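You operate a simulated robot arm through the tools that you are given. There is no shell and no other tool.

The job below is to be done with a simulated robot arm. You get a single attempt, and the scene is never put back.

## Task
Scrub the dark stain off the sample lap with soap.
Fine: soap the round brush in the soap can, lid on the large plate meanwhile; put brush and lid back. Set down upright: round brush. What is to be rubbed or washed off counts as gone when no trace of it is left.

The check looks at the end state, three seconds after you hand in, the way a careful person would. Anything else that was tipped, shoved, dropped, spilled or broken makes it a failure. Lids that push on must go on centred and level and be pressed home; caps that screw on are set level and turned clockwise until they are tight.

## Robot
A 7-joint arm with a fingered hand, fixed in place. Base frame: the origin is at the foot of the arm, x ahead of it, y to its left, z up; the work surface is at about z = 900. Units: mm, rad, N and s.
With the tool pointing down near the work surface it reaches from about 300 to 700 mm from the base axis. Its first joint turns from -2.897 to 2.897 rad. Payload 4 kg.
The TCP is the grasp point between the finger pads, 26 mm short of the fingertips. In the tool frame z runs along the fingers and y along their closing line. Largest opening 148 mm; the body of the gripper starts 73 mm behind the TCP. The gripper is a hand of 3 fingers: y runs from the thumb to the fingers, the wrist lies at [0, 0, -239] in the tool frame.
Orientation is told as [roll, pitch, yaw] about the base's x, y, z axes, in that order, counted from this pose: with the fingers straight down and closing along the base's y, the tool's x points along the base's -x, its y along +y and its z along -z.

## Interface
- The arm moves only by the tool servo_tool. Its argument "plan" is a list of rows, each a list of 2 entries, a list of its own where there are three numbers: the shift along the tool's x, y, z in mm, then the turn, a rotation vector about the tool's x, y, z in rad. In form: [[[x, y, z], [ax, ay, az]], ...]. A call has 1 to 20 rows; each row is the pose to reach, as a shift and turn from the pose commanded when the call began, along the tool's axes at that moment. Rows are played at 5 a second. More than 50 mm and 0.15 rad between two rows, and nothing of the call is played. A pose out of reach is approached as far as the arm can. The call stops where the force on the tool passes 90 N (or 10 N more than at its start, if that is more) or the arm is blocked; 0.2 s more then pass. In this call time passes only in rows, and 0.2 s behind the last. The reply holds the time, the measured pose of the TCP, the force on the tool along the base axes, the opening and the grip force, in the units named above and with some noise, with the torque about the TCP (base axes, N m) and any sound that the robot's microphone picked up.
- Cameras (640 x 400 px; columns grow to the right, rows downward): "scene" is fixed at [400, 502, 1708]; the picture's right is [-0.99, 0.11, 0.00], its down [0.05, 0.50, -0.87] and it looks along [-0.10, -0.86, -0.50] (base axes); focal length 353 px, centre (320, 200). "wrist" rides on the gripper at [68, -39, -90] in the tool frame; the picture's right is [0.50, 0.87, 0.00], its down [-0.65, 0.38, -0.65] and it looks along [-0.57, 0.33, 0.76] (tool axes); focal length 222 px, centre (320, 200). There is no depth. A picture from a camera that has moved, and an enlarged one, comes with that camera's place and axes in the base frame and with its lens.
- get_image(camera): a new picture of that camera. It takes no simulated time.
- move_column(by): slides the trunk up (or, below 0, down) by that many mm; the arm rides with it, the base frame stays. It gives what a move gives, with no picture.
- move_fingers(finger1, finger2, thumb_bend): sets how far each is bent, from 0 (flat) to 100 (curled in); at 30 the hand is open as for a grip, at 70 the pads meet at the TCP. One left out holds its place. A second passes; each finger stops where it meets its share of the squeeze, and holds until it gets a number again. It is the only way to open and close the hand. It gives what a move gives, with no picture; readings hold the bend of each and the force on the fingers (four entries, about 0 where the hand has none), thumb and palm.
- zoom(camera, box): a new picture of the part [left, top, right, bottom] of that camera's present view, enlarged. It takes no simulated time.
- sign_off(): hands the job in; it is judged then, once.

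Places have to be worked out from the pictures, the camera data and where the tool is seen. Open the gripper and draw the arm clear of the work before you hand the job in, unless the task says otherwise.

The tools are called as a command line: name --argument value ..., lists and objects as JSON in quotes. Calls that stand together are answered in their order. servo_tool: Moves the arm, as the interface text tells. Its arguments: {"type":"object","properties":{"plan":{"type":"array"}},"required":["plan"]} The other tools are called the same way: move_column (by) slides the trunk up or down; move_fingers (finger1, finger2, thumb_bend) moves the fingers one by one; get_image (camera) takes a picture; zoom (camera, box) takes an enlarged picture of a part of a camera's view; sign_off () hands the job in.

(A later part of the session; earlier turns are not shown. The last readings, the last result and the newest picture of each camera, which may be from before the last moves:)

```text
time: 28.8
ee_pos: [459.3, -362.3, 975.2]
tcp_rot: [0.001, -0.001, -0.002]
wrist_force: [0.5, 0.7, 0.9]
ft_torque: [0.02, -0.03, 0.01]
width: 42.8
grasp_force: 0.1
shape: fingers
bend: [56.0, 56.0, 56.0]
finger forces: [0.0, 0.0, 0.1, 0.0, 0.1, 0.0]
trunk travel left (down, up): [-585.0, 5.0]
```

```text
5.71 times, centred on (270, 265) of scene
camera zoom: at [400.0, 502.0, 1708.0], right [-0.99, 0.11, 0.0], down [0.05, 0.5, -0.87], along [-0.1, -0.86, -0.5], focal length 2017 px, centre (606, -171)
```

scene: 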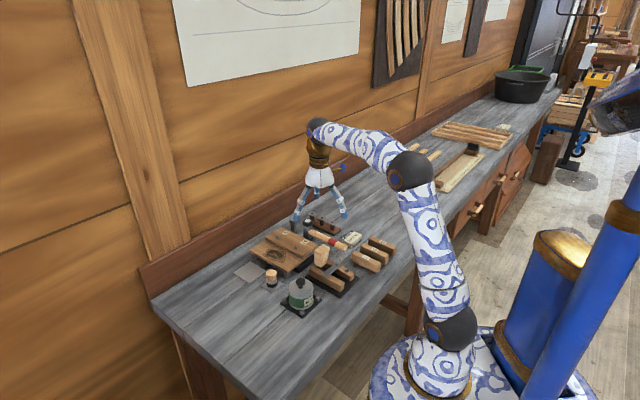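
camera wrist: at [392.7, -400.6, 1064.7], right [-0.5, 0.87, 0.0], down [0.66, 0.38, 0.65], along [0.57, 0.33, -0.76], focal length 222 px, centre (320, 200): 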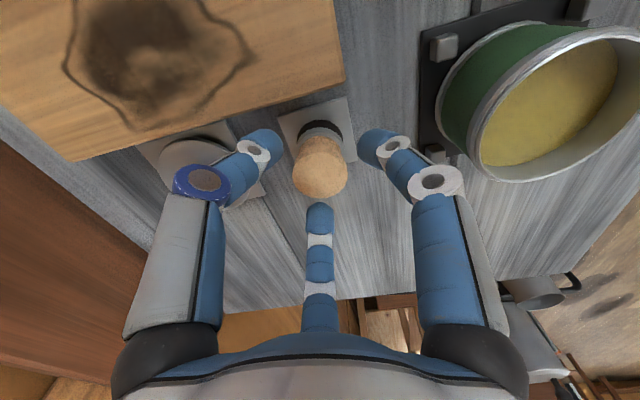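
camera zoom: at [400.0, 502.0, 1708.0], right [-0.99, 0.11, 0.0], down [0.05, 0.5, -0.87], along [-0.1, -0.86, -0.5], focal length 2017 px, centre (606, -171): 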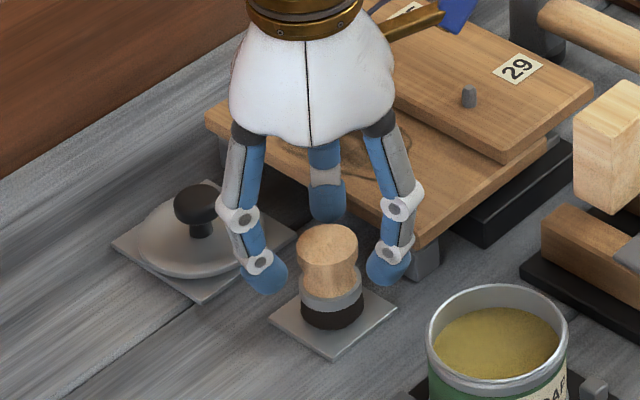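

The brush is centred between the fingers. I descend the last 14 mm and close on the waist of the handle.

servo_tool --plan '[[[0, 0, 5], [0, 0, 0]], [[0, 0, 10], [0, 0, 0]], [[0, 0, 14], [0, 0, 0]], [[0, 0, 14], [0, 0, 0]]]'

move_fingers --finger1 62 --finger2 62 --thumb_bend 62

get_image --camera "wrist"

zoom --camera "scene" --box '[235, 230, 305, 300]'

```text
time: 29.8
ee_pos: [458.5, -362.1, 961.4]
tcp_rot: [0.0, 0.0, -0.002]
wrist_force: [0.0, -0.4, -0.3]
ft_torque: [-0.03, -0.01, 0.03]
width: 42.8
grasp_force: 0.1
shape: fingers
bend: [56.0, 56.0, 56.0]
finger forces: [0.0, 0.0, 0.0, 0.0, 0.1, 0.1]
trunk travel left (down, up): [-585.0, 5.0]
```

```text
time: 30.8
ee_pos: [460.0, -362.3, 961.7]
tcp_rot: [0.0, 0.001, -0.001]
wrist_force: [0.2, 0.0, 0.6]
ft_torque: [0.01, -0.01, 0.0]
width: 23.7
grasp_force: 0.2
shape: fingers
bend: [62.0, 62.0, 62.0]
finger forces: [0.0, 0.2, 0.1, 0.0, 0.0, 0.0]
trunk travel left (down, up): [-585.0, 5.0]
```

```text
taken
camera wrist: at [392.6, -400.7, 1050.9], right [-0.5, 0.87, 0.0], down [0.66, 0.38, 0.65], along [0.57, 0.33, -0.76], focal length 222 px, centre (320, 200)
```

wrist: 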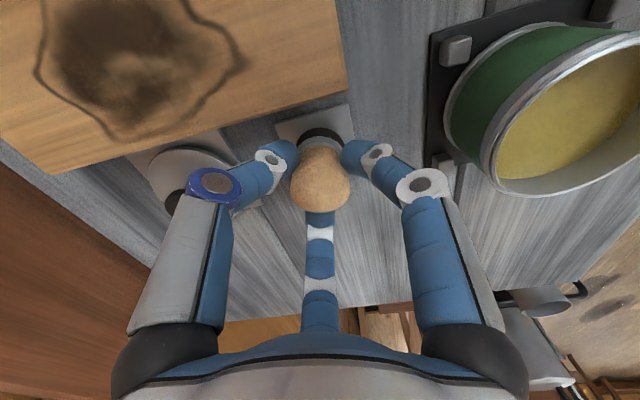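

```text
5.71 times, centred on (270, 265) of scene
camera zoom: at [400.0, 502.0, 1708.0], right [-0.99, 0.11, 0.0], down [0.05, 0.5, -0.87], along [-0.1, -0.86, -0.5], focal length 2017 px, centre (606, -171)
```

zoom: 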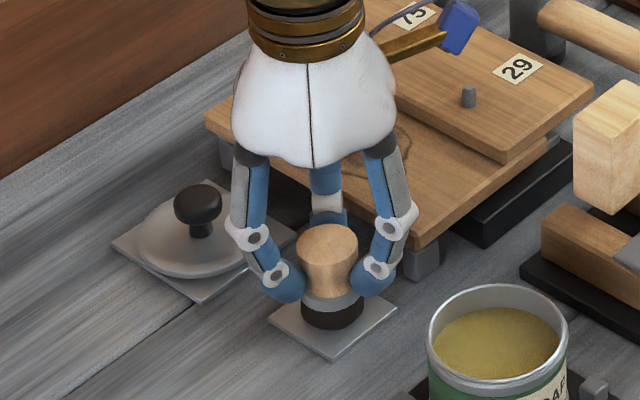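

The tips sit right at the waist, just touching. I close further in two steps for a firm hold.

move_fingers --finger1 66 --finger2 66 --thumb_bend 66

move_fingers --finger1 80 --finger2 80 --thumb_bend 80

zoom --camera "wrist" --box '[220, 80, 420, 260]'

zoom --camera "scene" --box '[235, 230, 305, 300]'

```text
time: 31.8
ee_pos: [460.1, -362.0, 962.2]
tcp_rot: [0.0, 0.0, -0.002]
wrist_force: [-0.2, -0.1, 0.6]
ft_torque: [0.0, 0.0, 0.01]
width: 20.5
grasp_force: 3.9
shape: fingers
bend: [63.0, 62.0, 64.0]
finger forces: [2.7, 2.8, 0.1, 0.1, 3.1, 0.0]
trunk travel left (down, up): [-585.0, 5.0]
```

```text
time: 32.8
ee_pos: [457.8, -362.3, 961.5]
tcp_rot: [-0.001, 0.0, -0.003]
wrist_force: [-0.6, 0.8, -0.3]
ft_torque: [0.0, -0.02, 0.02]
width: 14.7
grasp_force: 16.5
shape: fingers
bend: [62.0, 61.0, 72.0]
finger forces: [8.8, 8.3, 0.0, 0.0, 15.4, 0.0]
trunk travel left (down, up): [-585.0, 5.0]
```

```text
2.22 times, centred on (320, 170) of wrist
camera zoom: at [392.6, -400.7, 1050.9], right [-0.5, 0.87, 0.0], down [0.66, 0.38, 0.65], along [0.57, 0.33, -0.76], focal length 494 px, centre (320, 267)
```

zoom: 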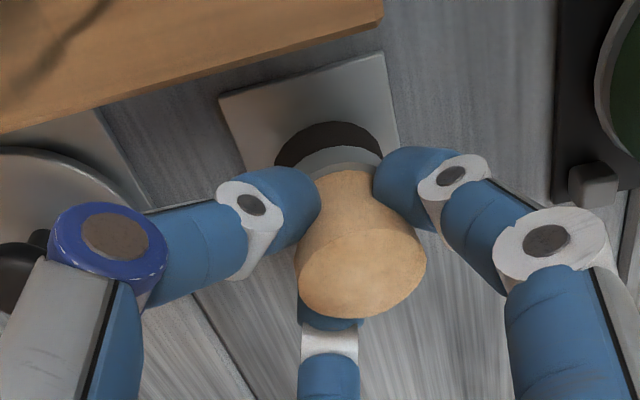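

```text
5.71 times, centred on (270, 265) of scene
camera zoom: at [400.0, 502.0, 1708.0], right [-0.99, 0.11, 0.0], down [0.05, 0.5, -0.87], along [-0.1, -0.86, -0.5], focal length 2017 px, centre (606, -171)
```

zoom: 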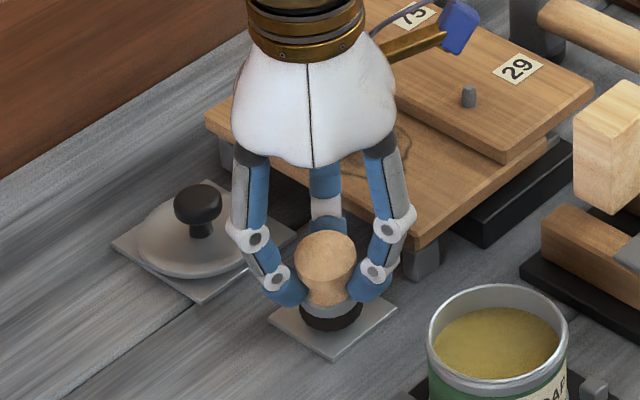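

The thumb overpowers the fingers and leans the brush. I relax to a balanced light hold and then raise the fingers more than the thumb.

move_fingers --finger1 66 --finger2 66 --thumb_bend 62

zoom --camera "wrist" --box '[220, 80, 420, 260]'

zoom --camera "scene" --box '[235, 230, 305, 300]'

```text
time: 33.8
ee_pos: [459.4, -363.6, 962.0]
tcp_rot: [0.001, 0.001, 0.0]
wrist_force: [-0.6, -0.1, 0.2]
ft_torque: [0.02, -0.04, -0.01]
width: 20.8
grasp_force: 2.6
shape: fingers
bend: [63.0, 63.0, 62.0]
finger forces: [2.8, 3.0, 0.1, 0.1, 0.1, 0.1]
trunk travel left (down, up): [-585.0, 5.0]
```

```text
2.22 times, centred on (320, 170) of wrist
camera zoom: at [392.6, -400.7, 1050.9], right [-0.5, 0.87, 0.0], down [0.66, 0.38, 0.65], along [0.57, 0.33, -0.76], focal length 494 px, centre (320, 267)
```

zoom: 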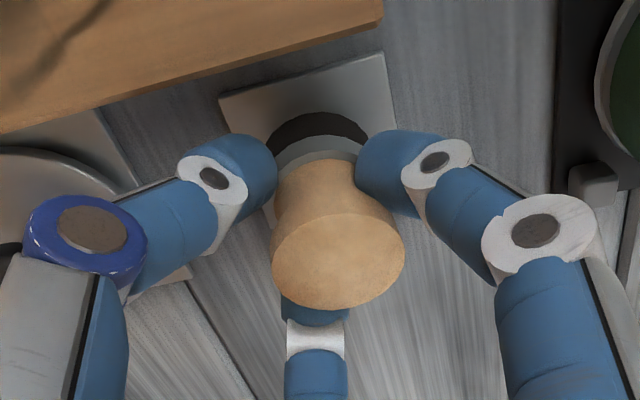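

```text
5.71 times, centred on (270, 265) of scene
camera zoom: at [400.0, 502.0, 1708.0], right [-0.99, 0.11, 0.0], down [0.05, 0.5, -0.87], along [-0.1, -0.86, -0.5], focal length 2017 px, centre (606, -171)
```

zoom: 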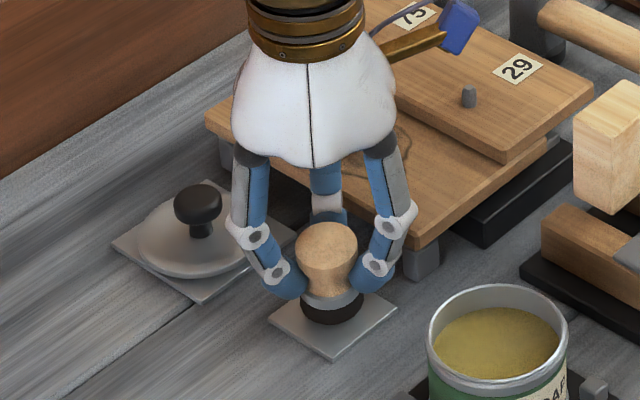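

The brush is still leaning slightly between the two fingers. I open a little to let it stand and see where it is.

move_fingers --finger1 60 --finger2 60 --thumb_bend 60

zoom --camera "wrist" --box '[220, 80, 420, 260]'

zoom --camera "scene" --box '[245, 240, 295, 290]'

```text
time: 34.8
ee_pos: [460.0, -363.2, 961.1]
tcp_rot: [0.0, 0.0, -0.003]
wrist_force: [0.2, 0.8, 0.3]
ft_torque: [0.02, 0.01, -0.01]
width: 29.4
grasp_force: 0.1
shape: fingers
bend: [60.0, 60.0, 60.0]
finger forces: [0.0, 0.0, 0.0, 0.0, 0.1, 0.0]
trunk travel left (down, up): [-585.0, 5.0]
```

```text
2.22 times, centred on (320, 170) of wrist
camera zoom: at [392.6, -400.7, 1050.9], right [-0.5, 0.87, 0.0], down [0.66, 0.38, 0.65], along [0.57, 0.33, -0.76], focal length 494 px, centre (320, 267)
```

zoom: 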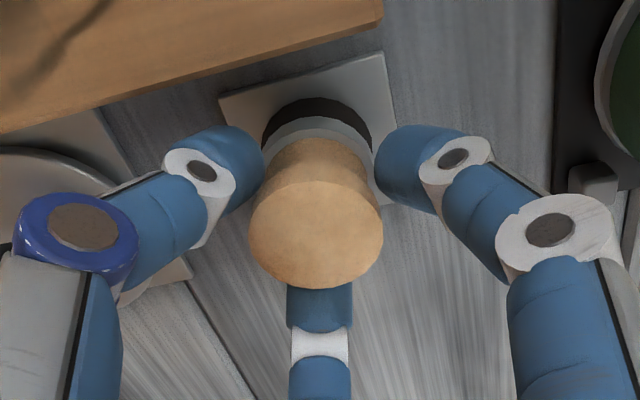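

```text
8.00 times, centred on (270, 265) of scene
camera zoom: at [400.0, 502.0, 1708.0], right [-0.99, 0.11, 0.0], down [0.05, 0.5, -0.87], along [-0.1, -0.86, -0.5], focal length 2824 px, centre (720, -320)
```

zoom: 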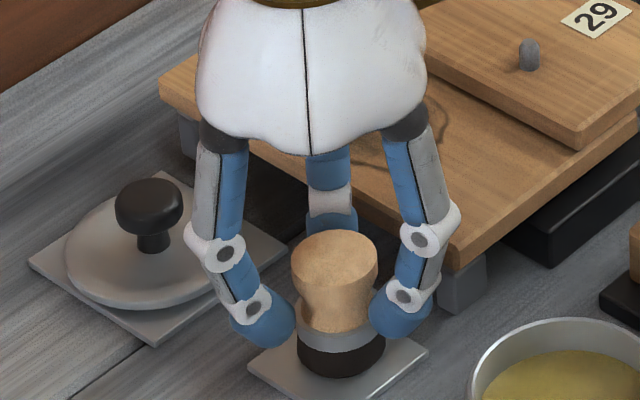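

The brush stands upright again and nearly centred. I regrip evenly, then strengthen the fingers with the thumb limited.

move_fingers --finger1 66 --finger2 66 --thumb_bend 66

move_fingers --finger1 72 --finger2 72 --thumb_bend 68

zoom --camera "wrist" --box '[220, 80, 420, 260]'

zoom --camera "scene" --box '[245, 240, 295, 290]'

```text
time: 35.8
ee_pos: [459.9, -362.1, 961.8]
tcp_rot: [-0.001, 0.0, -0.003]
wrist_force: [0.2, -0.5, 1.1]
ft_torque: [0.0, -0.04, -0.01]
width: 20.6
grasp_force: 4.3
shape: fingers
bend: [62.0, 63.0, 64.0]
finger forces: [3.1, 2.4, 0.1, 0.1, 3.3, 0.0]
trunk travel left (down, up): [-585.0, 5.0]
```

```text
time: 36.8
ee_pos: [459.6, -361.1, 961.0]
tcp_rot: [0.0, 0.001, -0.003]
wrist_force: [0.1, 0.3, 0.3]
ft_torque: [0.02, 0.01, 0.01]
width: 19.2
grasp_force: 10.9
shape: fingers
bend: [63.0, 64.0, 65.0]
finger forces: [7.4, 7.5, 0.0, 0.0, 6.9, 0.1]
trunk travel left (down, up): [-585.0, 5.0]
```

```text
2.22 times, centred on (320, 170) of wrist
camera zoom: at [392.6, -400.7, 1050.9], right [-0.5, 0.87, 0.0], down [0.66, 0.38, 0.65], along [0.57, 0.33, -0.76], focal length 494 px, centre (320, 267)
```

zoom: 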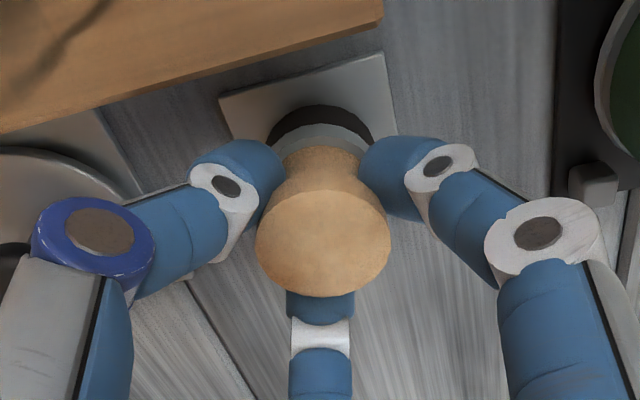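

```text
8.00 times, centred on (270, 265) of scene
camera zoom: at [400.0, 502.0, 1708.0], right [-0.99, 0.11, 0.0], down [0.05, 0.5, -0.87], along [-0.1, -0.86, -0.5], focal length 2824 px, centre (720, -320)
```

zoom: 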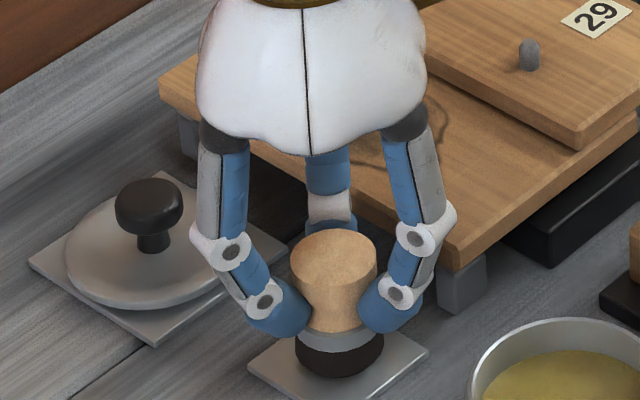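

The grip is balanced at about 7 N per finger and the brush is nearly upright. I lift it to z≈1040.

servo_tool --plan '[[[0, 0, -5], [0, 0, 0]], [[0, 0, -15], [0, 0, 0]], [[0, 0, -30], [0, 0, 0]], [[0, 0, -50], [0, 0, 0]], [[0, 0, -70], [0, 0, 0]], [[0, 0, -78], [0, 0, 0]], [[0, 0, -78], [0, 0, 0]]]'

zoom --camera "scene" --box '[235, 210, 315, 290]'

get_image --camera "wrist"

```text
time: 38.4
ee_pos: [459.9, -362.7, 1039.6]
tcp_rot: [0.0, -0.001, -0.002]
wrist_force: [0.1, -0.3, -0.8]
ft_torque: [0.0, -0.04, -0.01]
width: 19.1
grasp_force: 10.8
shape: fingers
bend: [63.0, 64.0, 65.0]
finger forces: [7.2, 7.5, 0.0, 0.1, 6.7, 0.0]
trunk travel left (down, up): [-585.0, 5.0]
```

```text
5.00 times, centred on (275, 250) of scene
camera zoom: at [400.0, 502.0, 1708.0], right [-0.99, 0.11, 0.0], down [0.05, 0.5, -0.87], along [-0.1, -0.86, -0.5], focal length 1765 px, centre (545, -50)
```

zoom: 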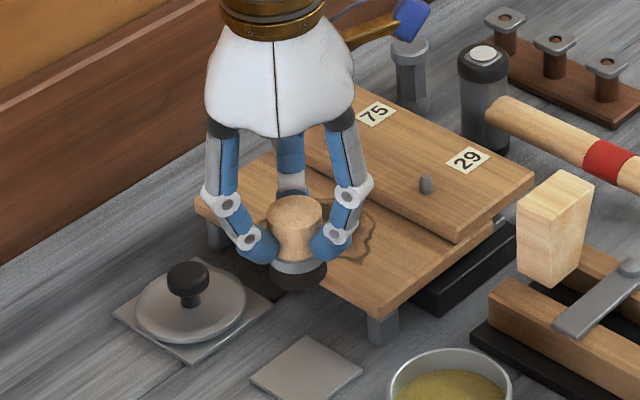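

```text
taken
camera wrist: at [392.9, -400.7, 1129.1], right [-0.5, 0.87, 0.0], down [0.66, 0.38, 0.65], along [0.57, 0.33, -0.76], focal length 222 px, centre (320, 200)
```

wrist: 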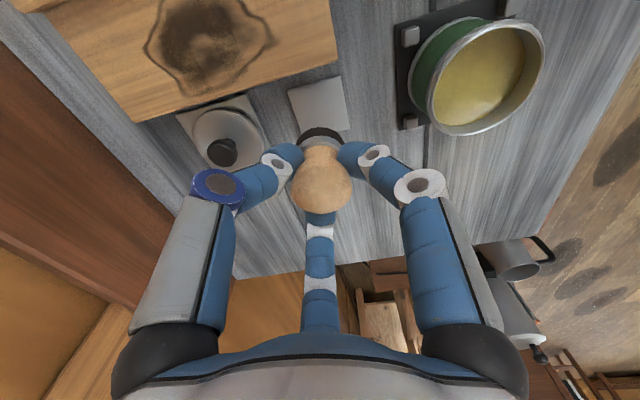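

The brush is held securely with its bristle bottom about 59 mm below the TCP. I carry it over the can centre near (370.3,-280.3).

servo_tool --plan '[[[22, 20, -5], [0, 0, 0]], [[45, 41, -5], [0, 0, 0]], [[68, 62, -5], [0, 0, 0]], [[84, 76, -5], [0, 0, 0]], [[89.6, 82, -5], [0, 0, 0]], [[89.6, 82, -5], [0, 0, 0]]]'

zoom --camera "scene" --box '[260, 230, 340, 310]'

get_image --camera "wrist"

```text
time: 39.8
ee_pos: [370.4, -280.1, 1044.2]
tcp_rot: [0.002, -0.001, -0.002]
wrist_force: [0.5, 0.4, -0.5]
ft_torque: [0.03, -0.01, 0.0]
width: 19.1
grasp_force: 10.7
shape: fingers
bend: [63.0, 64.0, 65.0]
finger forces: [7.0, 7.2, 0.1, 0.0, 6.7, 0.0]
trunk travel left (down, up): [-585.0, 5.0]
```

```text
5.00 times, centred on (300, 270) of scene
camera zoom: at [400.0, 502.0, 1708.0], right [-0.99, 0.11, 0.0], down [0.05, 0.5, -0.87], along [-0.1, -0.86, -0.5], focal length 1765 px, centre (420, -150)
```

zoom: 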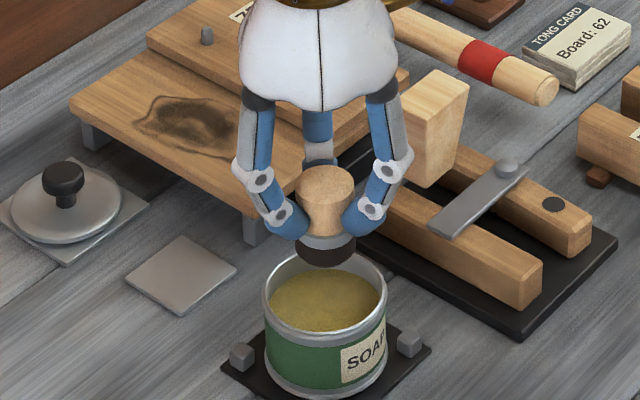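

```text
taken
camera wrist: at [303.2, -318.8, 1133.6], right [-0.5, 0.87, 0.0], down [0.66, 0.38, 0.65], along [0.57, 0.33, -0.76], focal length 222 px, centre (320, 200)
```

wrist: 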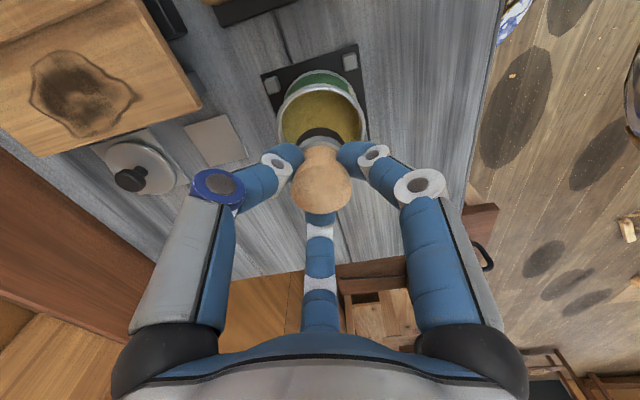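

The brush hangs over the soap, whose surface seems to lie about 8–10 mm below the rim. I lower gently until the bristles meet it.

servo_tool --plan '[[[0, 0, 15], [0, 0, 0]], [[0, 0, 28], [0, 0, 0]], [[0, 0, 33], [0, 0, 0]], [[0, 0, 36], [0, 0, 0]], [[0, 0, 38], [0, 0, 0]], [[0, 0, 38], [0, 0, 0]]]'

zoom --camera "scene" --box '[265, 240, 335, 310]'

zoom --camera "wrist" --box '[220, 60, 420, 240]'

```text
time: 41.2
ee_pos: [369.7, -278.7, 1006.2]
tcp_rot: [0.0, -0.001, 0.0]
wrist_force: [0.5, 0.6, -1.4]
ft_torque: [-0.04, 0.01, 0.0]
width: 19.3
grasp_force: 10.3
shape: fingers
bend: [63.0, 64.0, 65.0]
finger forces: [7.1, 7.1, 0.0, 0.1, 6.7, 0.1]
trunk travel left (down, up): [-585.0, 5.0]
```

```text
5.71 times, centred on (300, 275) of scene
camera zoom: at [400.0, 502.0, 1708.0], right [-0.99, 0.11, 0.0], down [0.05, 0.5, -0.87], along [-0.1, -0.86, -0.5], focal length 2017 px, centre (434, -229)
```

zoom: 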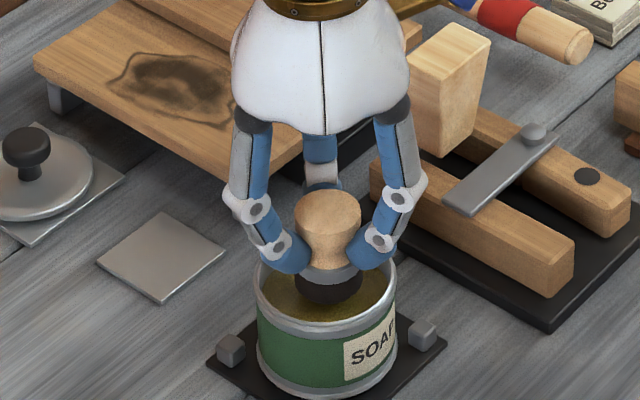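

```text
2.22 times, centred on (320, 150) of wrist
camera zoom: at [303.2, -318.4, 1095.7], right [-0.5, 0.87, 0.0], down [0.66, 0.38, 0.65], along [0.57, 0.33, -0.76], focal length 494 px, centre (320, 311)
```

zoom: 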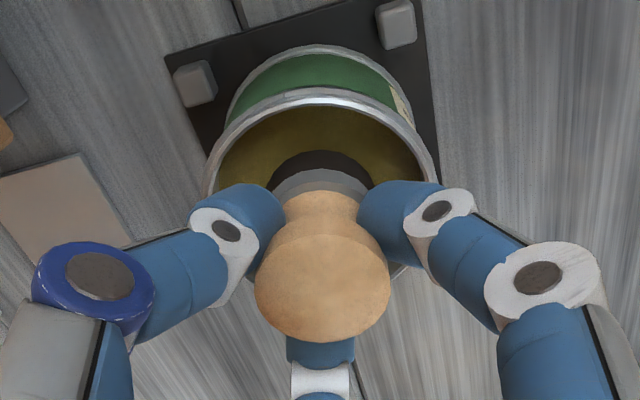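

There is no contact yet. I go on down in 1.5 mm steps toward z≈999, watching the force.

servo_tool --plan '[[[0, 0, 1.5], [0, 0, 0]], [[0, 0, 3], [0, 0, 0]], [[0, 0, 4.5], [0, 0, 0]], [[0, 0, 6], [0, 0, 0]], [[0, 0, 6], [0, 0, 0]]]'

zoom --camera "scene" --box '[280, 250, 330, 300]'

```text
time: 42.4
ee_pos: [369.2, -280.1, 1000.7]
tcp_rot: [0.0, 0.001, -0.002]
wrist_force: [0.0, 0.0, -0.7]
ft_torque: [-0.01, -0.01, -0.02]
width: 18.9
grasp_force: 10.9
shape: fingers
bend: [63.0, 64.0, 65.0]
finger forces: [7.0, 7.0, 0.0, 0.0, 6.8, 0.1]
trunk travel left (down, up): [-585.0, 5.0]
```

```text
8.00 times, centred on (305, 275) of scene
camera zoom: at [400.0, 502.0, 1708.0], right [-0.99, 0.11, 0.0], down [0.05, 0.5, -0.87], along [-0.1, -0.86, -0.5], focal length 2824 px, centre (440, -400)
```

zoom: 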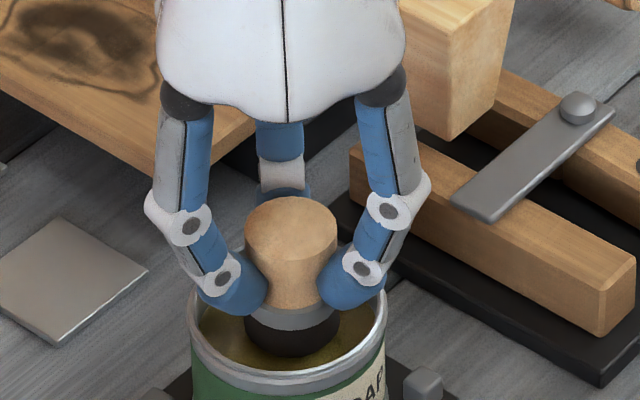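

Still no resistance, and the tips are above and inside the rim. I continue down a few millimetres.

servo_tool --plan '[[[0, 0, 1], [0, 0, 0]], [[0, 0, 2], [0, 0, 0]], [[0, 0, 3], [0, 0, 0]], [[0, 0, 4], [0, 0, 0]], [[0, 0, 4], [0, 0, 0]]]'

zoom --camera "scene" --box '[280, 250, 330, 300]'

zoom --camera "wrist" --box '[220, 60, 420, 240]'

```text
time: 43.6
ee_pos: [370.1, -280.1, 997.3]
tcp_rot: [-0.002, -0.004, -0.002]
wrist_force: [0.1, -0.4, 12.2]
ft_torque: [-0.02, -0.01, 0.03]
width: 18.2
grasp_force: 12.5
shape: fingers
bend: [63.0, 64.0, 65.0]
finger forces: [8.6, 8.3, 0.1, 0.0, 8.4, 0.0]
trunk travel left (down, up): [-585.0, 5.0]
```

```text
8.00 times, centred on (305, 275) of scene
camera zoom: at [400.0, 502.0, 1708.0], right [-0.99, 0.11, 0.0], down [0.05, 0.5, -0.87], along [-0.1, -0.86, -0.5], focal length 2824 px, centre (440, -400)
```

zoom: 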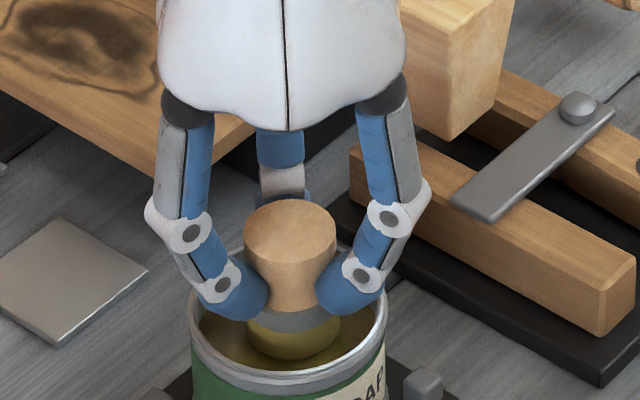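

```text
2.22 times, centred on (320, 150) of wrist
camera zoom: at [303.2, -318.3, 1086.4], right [-0.5, 0.87, 0.0], down [0.65, 0.38, 0.65], along [0.57, 0.33, -0.76], focal length 494 px, centre (320, 311)
```

zoom: 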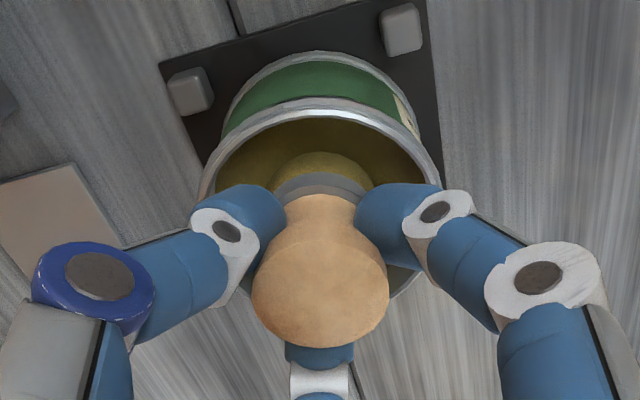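

The bristles turned yellow with soap at about 12 N of contact. I lift out, pause briefly above the can, then check.

servo_tool --plan '[[[0, 0, -3], [0, 0, 0]], [[0, 0, -8], [0, 0, 0]], [[0, 0, -15], [0, 0, 0]], [[0, 0, -25], [0, 0, 0]], [[0, 0, -40], [0, 0, 0]], [[0, 0, -55], [0, 0, 0]], [[0, 0, -55], [0, 0, 0]], [[0, 0, -55], [0, 0, 0]], [[0, 0, -55], [0, 0, 0]]]'

zoom --camera "scene" --box '[265, 230, 335, 300]'

```text
time: 45.6
ee_pos: [369.4, -280.2, 1052.6]
tcp_rot: [0.0, -0.001, -0.002]
wrist_force: [-0.1, 0.0, -0.2]
ft_torque: [-0.01, 0.03, -0.06]
width: 18.5
grasp_force: 11.5
shape: fingers
bend: [63.0, 64.0, 65.0]
finger forces: [7.7, 7.5, 0.1, 0.0, 7.5, 0.0]
trunk travel left (down, up): [-585.0, 5.0]
```

```text
5.71 times, centred on (300, 265) of scene
camera zoom: at [400.0, 502.0, 1708.0], right [-0.99, 0.11, 0.0], down [0.05, 0.5, -0.87], along [-0.1, -0.86, -0.5], focal length 2017 px, centre (434, -171)
```

zoom: 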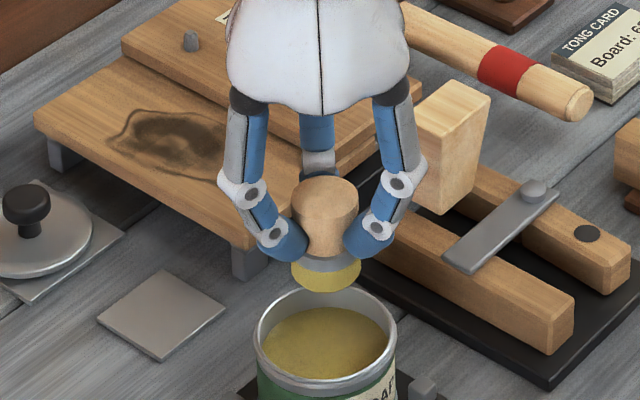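

The brush is loaded and not dripping. I carry it over the stain centre near (446,-470).

servo_tool --plan '[[[-10, -28, 0], [0, 0, 0]], [[-25, -64, 0], [0, 0, 0]], [[-41, -102, 0], [0, 0, 0]], [[-56, -140, 0], [0, 0, 0]], [[-70, -174, 0], [0, 0, 0]], [[-76, -190, 10], [0, 0, 0]], [[-76, -190, 30], [0, 0, 0]], [[-76, -190, 42], [0, 0, 0]], [[-76, -190, 42], [0, 0, 0]]]'

zoom --camera "scene" --box '[245, 205, 325, 285]'

get_image --camera "wrist"

```text
time: 47.6
ee_pos: [445.3, -470.4, 1008.7]
tcp_rot: [0.001, -0.001, -0.001]
wrist_force: [-1.0, 0.2, 0.0]
ft_torque: [-0.02, 0.0, -0.02]
width: 18.6
grasp_force: 11.0
shape: fingers
bend: [63.0, 64.0, 65.0]
finger forces: [7.6, 7.3, 0.0, 0.1, 7.2, 0.0]
trunk travel left (down, up): [-585.0, 5.0]
```

```text
5.00 times, centred on (285, 245) of scene
camera zoom: at [400.0, 502.0, 1708.0], right [-0.99, 0.11, 0.0], down [0.05, 0.5, -0.87], along [-0.1, -0.86, -0.5], focal length 1765 px, centre (495, -25)
```

zoom: 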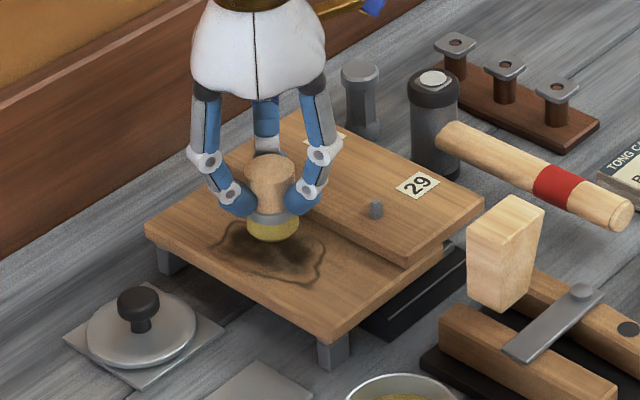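

```text
taken
camera wrist: at [379.2, -508.5, 1098.6], right [-0.5, 0.87, 0.0], down [0.66, 0.38, 0.65], along [0.57, 0.33, -0.76], focal length 222 px, centre (320, 200)
```

wrist: 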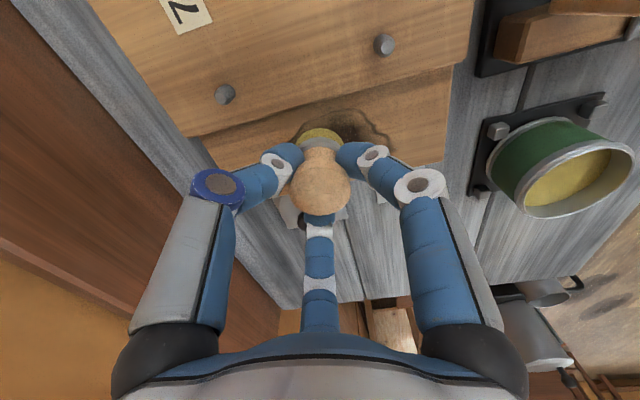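

The brush is above the stain. I descend stepwise to first contact with the board.

servo_tool --plan '[[[0, 0, 4], [0, 0, 0]], [[0, 0, 8], [0, 0, 0]], [[0, 0, 11], [0, 0, 0]], [[0, 0, 13], [0, 0, 0]], [[0, 0, 14], [0, 0, 0]]]'

```text
time: 48.8
ee_pos: [446.9, -469.0, 996.0]
tcp_rot: [-0.002, -0.001, -0.001]
wrist_force: [0.5, -0.4, 12.7]
ft_torque: [-0.07, 0.06, 0.01]
width: 18.5
grasp_force: 12.8
shape: fingers
bend: [63.0, 64.0, 65.0]
finger forces: [8.6, 7.7, 0.0, 0.0, 9.0, 0.0]
trunk travel left (down, up): [-585.0, 5.0]
```

Contact is made at about 12 N. I ease slightly and make a short trial stroke along the board, then look.

servo_tool --plan '[[[0, 0, -0.5], [0, 0, 0]], [[-6, -6, -0.5], [0, 0, 0]], [[-12, -12, -0.5], [0, 0, 0]], [[-6, -6, -0.5], [0, 0, 0]], [[0, 0, -0.5], [0, 0, 0]], [[6, 6, -0.5], [0, 0, 0]], [[12, 12, -0.5], [0, 0, 0]], [[12, 12, -0.5], [0, 0, 0]]]'

zoom --camera "scene" --box '[245, 205, 325, 285]'

zoom --camera "wrist" --box '[220, 40, 460, 220]'

```text
time: 50.6
ee_pos: [433.0, -458.6, 996.1]
tcp_rot: [0.0, -0.002, -0.001]
wrist_force: [3.0, -3.0, 12.7]
ft_torque: [-0.12, -0.07, 0.01]
width: 18.0
grasp_force: 14.3
shape: fingers
bend: [64.0, 64.0, 65.0]
finger forces: [8.8, 8.3, 0.1, 0.0, 11.3, 0.1]
trunk travel left (down, up): [-585.0, 5.0]
```

```text
5.00 times, centred on (285, 245) of scene
camera zoom: at [400.0, 502.0, 1708.0], right [-0.99, 0.11, 0.0], down [0.05, 0.5, -0.87], along [-0.1, -0.86, -0.5], focal length 1765 px, centre (495, -25)
```

zoom: 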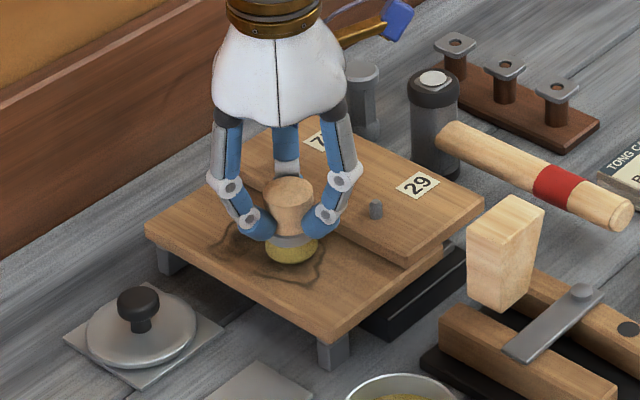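

```text
2.22 times, centred on (340, 130) of wrist
camera zoom: at [366.6, -496.3, 1085.8], right [-0.5, 0.87, 0.0], down [0.66, 0.38, 0.65], along [0.57, 0.33, -0.76], focal length 494 px, centre (276, 356)
```

zoom: 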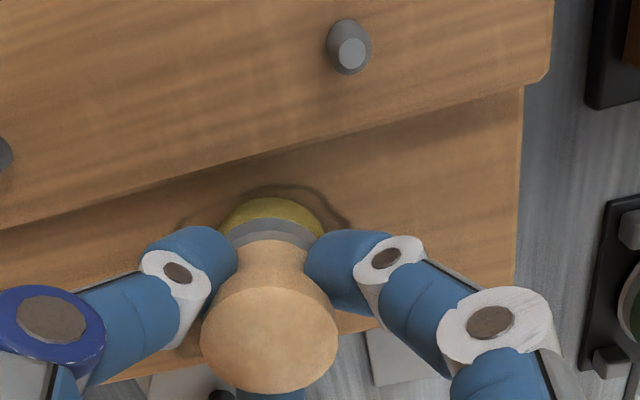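

The soap lifts the stain well under the stroke and the lap did not move. I now run a raster along the board: the step-side band first, then the middle band.

servo_tool --plan '[[[12.7, 7.2, -0.3], [0, 0, 0]], [[22.5, 17.2, -0.3], [0, 0, 0]], [[26.7, 21.5, -0.3], [0, 0, 0]], [[31.7, 16.6, -0.3], [0, 0, 0]], [[36.7, 11.7, -0.3], [0, 0, 0]], [[26.9, 1.7, -0.3], [0, 0, 0]], [[17.1, -8.3, -0.3], [0, 0, 0]], [[7.3, -18.3, -0.3], [0, 0, 0]], [[-2.6, -28.3, -0.3], [0, 0, 0]], [[-12.4, -38.3, -0.3], [0, 0, 0]], [[-22.2, -48.3, -0.3], [0, 0, 0]], [[-32, -58.3, -0.3], [0, 0, 0]], [[-34.8, -61.2, -0.3], [0, 0, 0]], [[-39.8, -56.3, -0.3], [0, 0, 0]], [[-44.7, -51.4, -0.3], [0, 0, 0]], [[-34.9, -41.4, -0.3], [0, 0, 0]], [[-25.1, -31.4, -0.3], [0, 0, 0]], [[-15.3, -21.4, -0.3], [0, 0, 0]], [[-5.5, -11.4, -0.3], [0, 0, 0]], [[2.9, -2.8, -0.3], [0, 0, 0]]]'

zoom --camera "scene" --box '[245, 205, 325, 285]'

get_image --camera "wrist"

```text
time: 54.8
ee_pos: [473.4, -509.5, 1002.5]
tcp_rot: [0.002, 0.0, -0.001]
wrist_force: [-0.4, 0.1, -0.9]
ft_torque: [0.01, -0.03, 0.0]
width: 20.1
grasp_force: 11.2
shape: fingers
bend: [63.0, 65.0, 65.0]
finger forces: [8.2, 6.3, 0.1, 0.1, 7.5, 0.0]
out of reach, approached as far as the arm can: row 13, 16, 17, 18, 19, 20
trunk travel left (down, up): [-585.0, 5.0]
```

```text
5.00 times, centred on (285, 245) of scene
camera zoom: at [400.0, 502.0, 1708.0], right [-0.99, 0.11, 0.0], down [0.05, 0.5, -0.87], along [-0.1, -0.86, -0.5], focal length 1765 px, centre (495, -25)
```

zoom: 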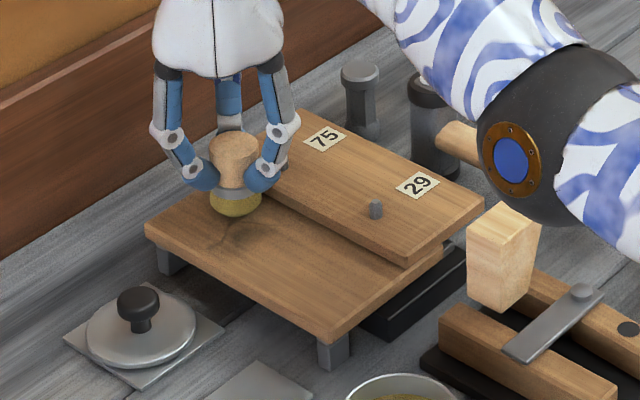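

```text
taken
camera wrist: at [406.1, -547.0, 1092.0], right [-0.5, 0.87, 0.0], down [0.66, 0.38, 0.65], along [0.57, 0.33, -0.76], focal length 222 px, centre (320, 200)
```

wrist: 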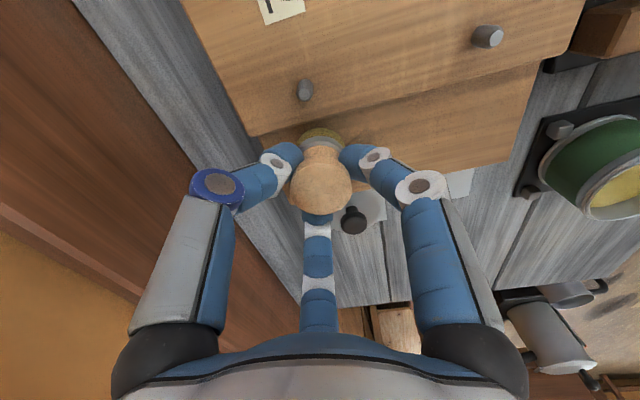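

The arm stalled at its reach limit (radius ≈ 697) and lifted off the board. Most of the stain is gone already. I step back inward first and will limit the far end of the strokes.

servo_tool --plan '[[[5, 5, -2], [0, 0, 0]], [[12, 12, -2], [0, 0, 0]], [[19, 19, -2], [0, 0, 0]], [[19, 19, -2], [0, 0, 0]]]'

zoom --camera "scene" --box '[245, 205, 325, 285]'

zoom --camera "wrist" --box '[180, 40, 460, 240]'

```text
time: 55.8
ee_pos: [468.9, -509.8, 1008.1]
tcp_rot: [0.004, 0.001, -0.003]
wrist_force: [0.4, 0.1, -0.3]
ft_torque: [0.01, 0.03, 0.0]
width: 20.2
grasp_force: 11.1
shape: fingers
bend: [63.0, 65.0, 65.0]
finger forces: [8.2, 6.2, 0.0, 0.0, 7.5, 0.0]
out of reach, approached as far as the arm can: row 1, 2, 3, 4
trunk travel left (down, up): [-585.0, 5.0]
```

```text
5.00 times, centred on (285, 245) of scene
camera zoom: at [400.0, 502.0, 1708.0], right [-0.99, 0.11, 0.0], down [0.05, 0.5, -0.87], along [-0.1, -0.86, -0.5], focal length 1765 px, centre (495, -25)
```

zoom: 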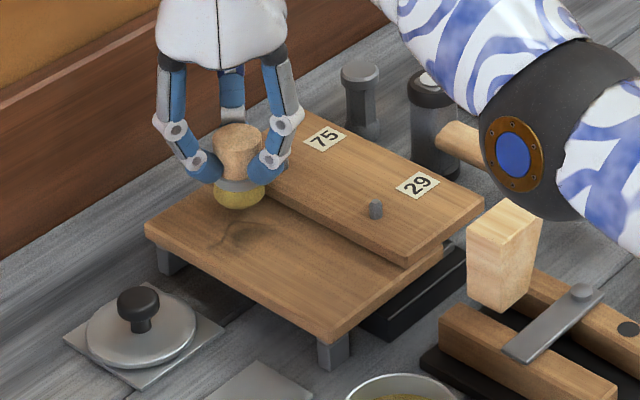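

```text
2.00 times, centred on (320, 140) of wrist
camera zoom: at [403.3, -548.3, 1097.3], right [-0.5, 0.87, 0.0], down [0.66, 0.38, 0.65], along [0.57, 0.33, -0.76], focal length 444 px, centre (320, 320)
```

zoom: 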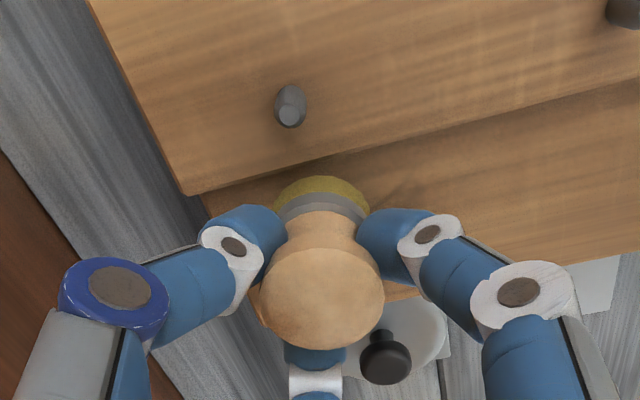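

The arm is fully stretched, a singular pose in which it cannot pull straight inward. As at the plate earlier, I arc upward first so the radius shrinks and then come down at that smaller radius.

servo_tool --plan '[[[1, 1, -20], [0, 0, 0]], [[3, 3, -45], [0, 0, 0]], [[6, 6, -70], [0, 0, 0]], [[9, 10, -95], [0, 0, 0]], [[14, 15, -122], [0, 0, 0]], [[18, 20, -145], [0, 0, 0]], [[18, 20, -145], [0, 0, 0]]]'

```text
time: 57.4
ee_pos: [447.0, -482.7, 1149.7]
tcp_rot: [0.0, -0.002, -0.002]
wrist_force: [-1.3, -0.5, -0.5]
ft_torque: [0.02, -0.04, -0.01]
width: 20.1
grasp_force: 11.2
shape: fingers
bend: [63.0, 65.0, 65.0]
finger forces: [8.1, 6.1, 0.0, 0.0, 7.3, 0.0]
out of reach, approached as far as the arm can: row 4, 5, 6, 7
trunk travel left (down, up): [-585.0, 5.0]
```

Now at radius 658. I come straight down 60 mm and check that the arm bends again.

servo_tool --plan '[[[0, 0, 20], [0, 0, 0]], [[0, 0, 45], [0, 0, 0]], [[0, 0, 70], [0, 0, 0]], [[5, 5, 90], [0, 0, 0]], [[10, 10, 110], [0, 0, 0]], [[10, 10, 110], [0, 0, 0]]]'

zoom --camera "scene" --box '[245, 205, 325, 285]'

get_image --camera "wrist"

```text
time: 58.8
ee_pos: [436.7, -472.2, 1038.4]
tcp_rot: [0.0, 0.0, -0.002]
wrist_force: [0.0, -0.5, -0.7]
ft_torque: [0.0, 0.01, 0.02]
width: 19.9
grasp_force: 10.9
shape: fingers
bend: [63.0, 65.0, 65.0]
finger forces: [8.0, 6.1, 0.0, 0.1, 7.2, 0.0]
trunk travel left (down, up): [-585.0, 5.0]
```

```text
5.00 times, centred on (285, 245) of scene
camera zoom: at [400.0, 502.0, 1708.0], right [-0.99, 0.11, 0.0], down [0.05, 0.5, -0.87], along [-0.1, -0.86, -0.5], focal length 1765 px, centre (495, -25)
```

zoom: 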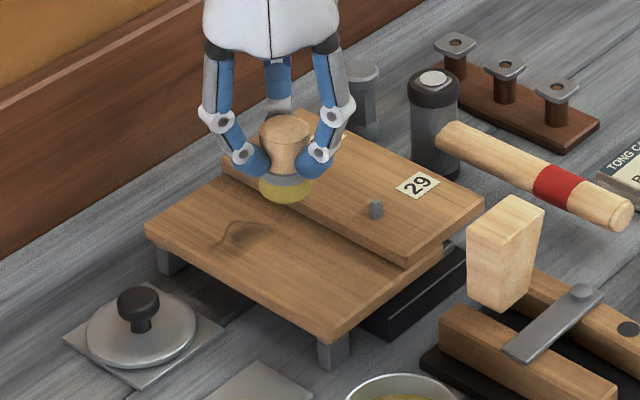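

```text
taken
camera wrist: at [369.2, -509.8, 1127.8], right [-0.5, 0.87, 0.0], down [0.66, 0.38, 0.65], along [0.57, 0.33, -0.76], focal length 222 px, centre (320, 200)
```

wrist: 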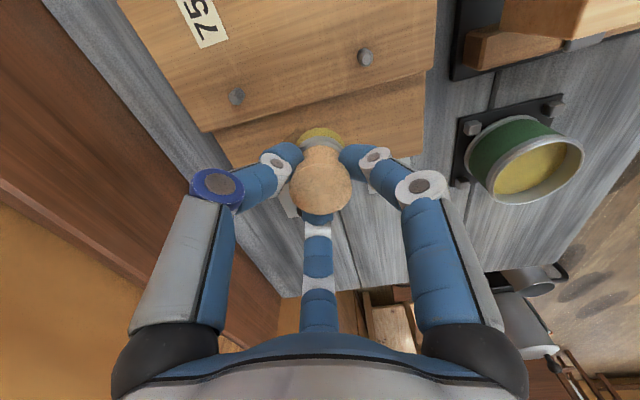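

Mobility is back. The remaining trace is near the far end; I zoom in on it.

zoom --camera "scene" --box '[245, 230, 305, 270]'

```text
10.00 times, centred on (275, 250) of scene
camera zoom: at [400.0, 502.0, 1708.0], right [-0.99, 0.11, 0.0], down [0.05, 0.5, -0.87], along [-0.1, -0.86, -0.5], focal length 3530 px, centre (770, -300)
```

zoom: 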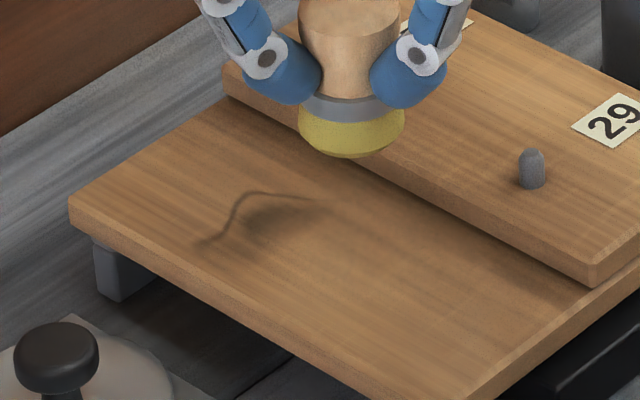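

The leftover is an arc and smudge at about e≈105–137 along the board, n≈10–57 from the edge. I move over it and lower back to contact.

servo_tool --plan '[[[-12, -2, 10], [0, 0, 0]], [[-24.7, -4.8, 25], [0, 0, 0]], [[-24.7, -4.8, 36], [0, 0, 0]], [[-24.7, -4.8, 40], [0, 0, 0]], [[-24.7, -4.8, 42], [0, 0, 0]], [[-24.7, -4.8, 43], [0, 0, 0]]]'

```text
time: 60.2
ee_pos: [461.9, -476.3, 996.9]
tcp_rot: [-0.002, -0.001, -0.002]
wrist_force: [0.7, 0.9, 4.5]
ft_torque: [0.01, 0.03, 0.02]
width: 20.0
grasp_force: 11.4
shape: fingers
bend: [63.0, 65.0, 65.0]
finger forces: [9.3, 6.6, 0.1, 0.1, 7.6, 0.0]
trunk travel left (down, up): [-585.0, 5.0]
```

Light contact at 4.5 N. I raster over the leftover zone, keeping the far end within reach.

servo_tool --plan '[[[7.1, -7, 0.5], [0, 0, 0]], [[17.1, -16.8, 0.5], [0, 0, 0]], [[9.5, -26.1, 0.5], [0, 0, 0]], [[2.5, -33.2, 0.5], [0, 0, 0]], [[-4.7, -27.6, 0.5], [0, 0, 0]], [[3, -19.8, 0.5], [0, 0, 0]], [[11.4, -11.2, 0.5], [0, 0, 0]], [[14.2, -2.7, 0.5], [0, 0, 0]], [[5.7, -5.6, 0.5], [0, 0, 0]], [[-4.1, -12.8, 0.5], [0, 0, 0]], [[-11.8, -20.6, 0.5], [0, 0, 0]], [[-19.7, -12.9, 0.5], [0, 0, 0]], [[-12, -5.1, 0.5], [0, 0, 0]], [[-3.6, 3.5, 0.5], [0, 0, 0]], [[-11.4, 11.2, 0.5], [0, 0, 0]], [[-19.8, 2.6, 0.5], [0, 0, 0]], [[-26.8, -4.5, 0.5], [0, 0, 0]], [[-17, 2.7, 0.5], [0, 0, 0]], [[-5.8, 14.1, 0.5], [0, 0, 0]], [[4, 24.1, 0.5], [0, 0, 0]]]'

zoom --camera "scene" --box '[245, 220, 315, 275]'

get_image --camera "wrist"

```text
time: 64.4
ee_pos: [458.2, -452.5, 996.3]
tcp_rot: [-0.001, -0.002, 0.0]
wrist_force: [1.5, 0.5, 8.8]
ft_torque: [-0.02, 0.1, 0.02]
width: 20.2
grasp_force: 16.5
shape: fingers
bend: [63.0, 65.0, 65.0]
finger forces: [15.4, 7.1, 0.1, 0.1, 10.7, 0.0]
trunk travel left (down, up): [-585.0, 5.0]
```

```text
7.27 times, centred on (280, 248) of scene
camera zoom: at [400.0, 502.0, 1708.0], right [-0.99, 0.11, 0.0], down [0.05, 0.5, -0.87], along [-0.1, -0.86, -0.5], focal length 2567 px, centre (611, -146)
```

zoom: 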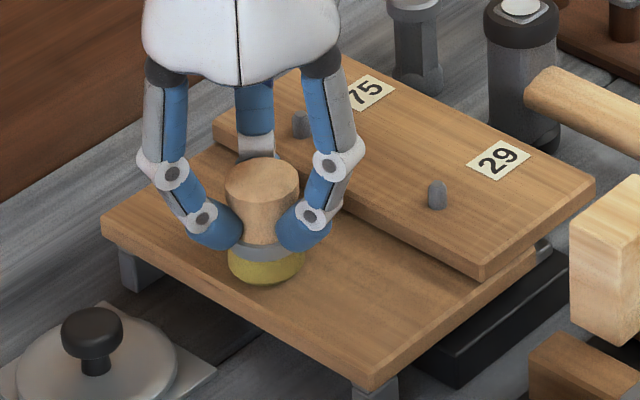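

```text
taken
camera wrist: at [390.8, -490.9, 1086.0], right [-0.5, 0.87, 0.0], down [0.65, 0.38, 0.65], along [0.57, 0.33, -0.76], focal length 222 px, centre (320, 200)
```

wrist: 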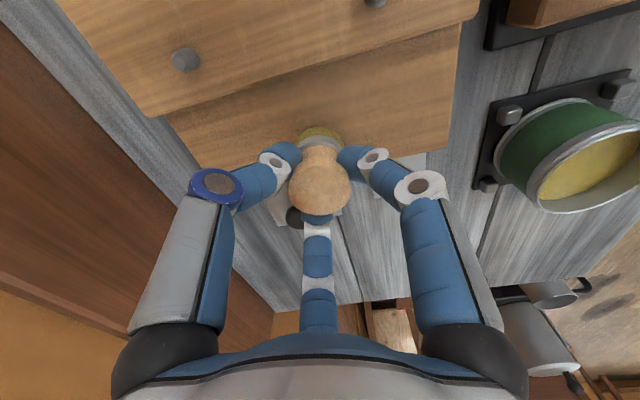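

The visible trace is gone. To be sure, I make a second full-coverage pass over the whole stain area.

servo_tool --plan '[[[9.1, 10.7, 0], [0, 0, 0]], [[18.9, 20.7, 0], [0, 0, 0]], [[28.7, 30.7, 0], [0, 0, 0]], [[36.5, 31.5, 0], [0, 0, 0]], [[42.2, 23, 0], [0, 0, 0]], [[32.4, 13, 0], [0, 0, 0]], [[22.6, 3.1, 0], [0, 0, 0]], [[12.8, -6.9, 0], [0, 0, 0]], [[3, -16.9, 0], [0, 0, 0]], [[-6.8, -26.9, 0], [0, 0, 0]], [[-15.2, -35.5, 0], [0, 0, 0]], [[-5.9, -44.6, 0], [0, 0, 0]], [[2.5, -36, 0], [0, 0, 0]], [[12.3, -26, 0], [0, 0, 0]], [[22.1, -16, 0], [0, 0, 0]], [[31.9, -6, 0], [0, 0, 0]], [[41.7, 3.9, 0], [0, 0, 0]], [[51.5, 13.9, 0], [0, 0, 0]], [[59.3, 6.2, 0], [0, 0, 0]], [[50.2, -4.5, 0], [0, 0, 0]]]'

```text
time: 68.6
ee_pos: [407.6, -455.7, 995.8]
tcp_rot: [-0.001, -0.003, 0.001]
wrist_force: [2.1, 10.8, 9.6]
ft_torque: [0.46, 0.04, -0.11]
width: 21.8
grasp_force: 16.2
shape: fingers
bend: [63.0, 63.0, 66.0]
finger forces: [17.1, 12.2, 0.0, 0.0, 2.9, 0.1]
trunk travel left (down, up): [-585.0, 5.0]
```

A side force of 11 N in +y suggests the brush is rubbing against the step. I back away from it and look.

servo_tool --plan '[[[-4, 4, 0], [0, 0, 0]], [[-6, 6, -4], [0, 0, 0]], [[-6, 6, -20], [0, 0, 0]], [[-6, 6, -20], [0, 0, 0]]]'

zoom --camera "scene" --box '[245, 220, 315, 275]'

get_image --camera "wrist"

```text
time: 69.6
ee_pos: [413.4, -451.4, 1015.7]
tcp_rot: [0.0, -0.001, -0.002]
wrist_force: [0.5, -0.6, -0.8]
ft_torque: [-0.02, 0.03, 0.0]
width: 21.1
grasp_force: 11.1
shape: fingers
bend: [63.0, 65.0, 65.0]
finger forces: [8.4, 5.7, 0.0, 0.0, 7.6, 0.0]
trunk travel left (down, up): [-585.0, 5.0]
```

```text
7.27 times, centred on (280, 248) of scene
camera zoom: at [400.0, 502.0, 1708.0], right [-0.99, 0.11, 0.0], down [0.05, 0.5, -0.87], along [-0.1, -0.86, -0.5], focal length 2567 px, centre (611, -146)
```

zoom: 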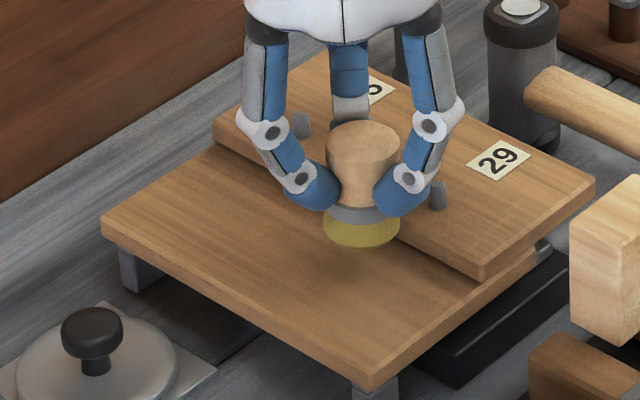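

```text
taken
camera wrist: at [346.1, -489.8, 1105.3], right [-0.5, 0.87, 0.0], down [0.66, 0.38, 0.65], along [0.57, 0.33, -0.76], focal length 222 px, centre (320, 200)
```

wrist: 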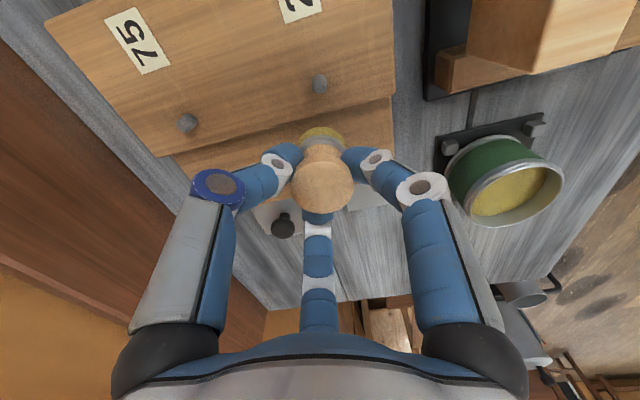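

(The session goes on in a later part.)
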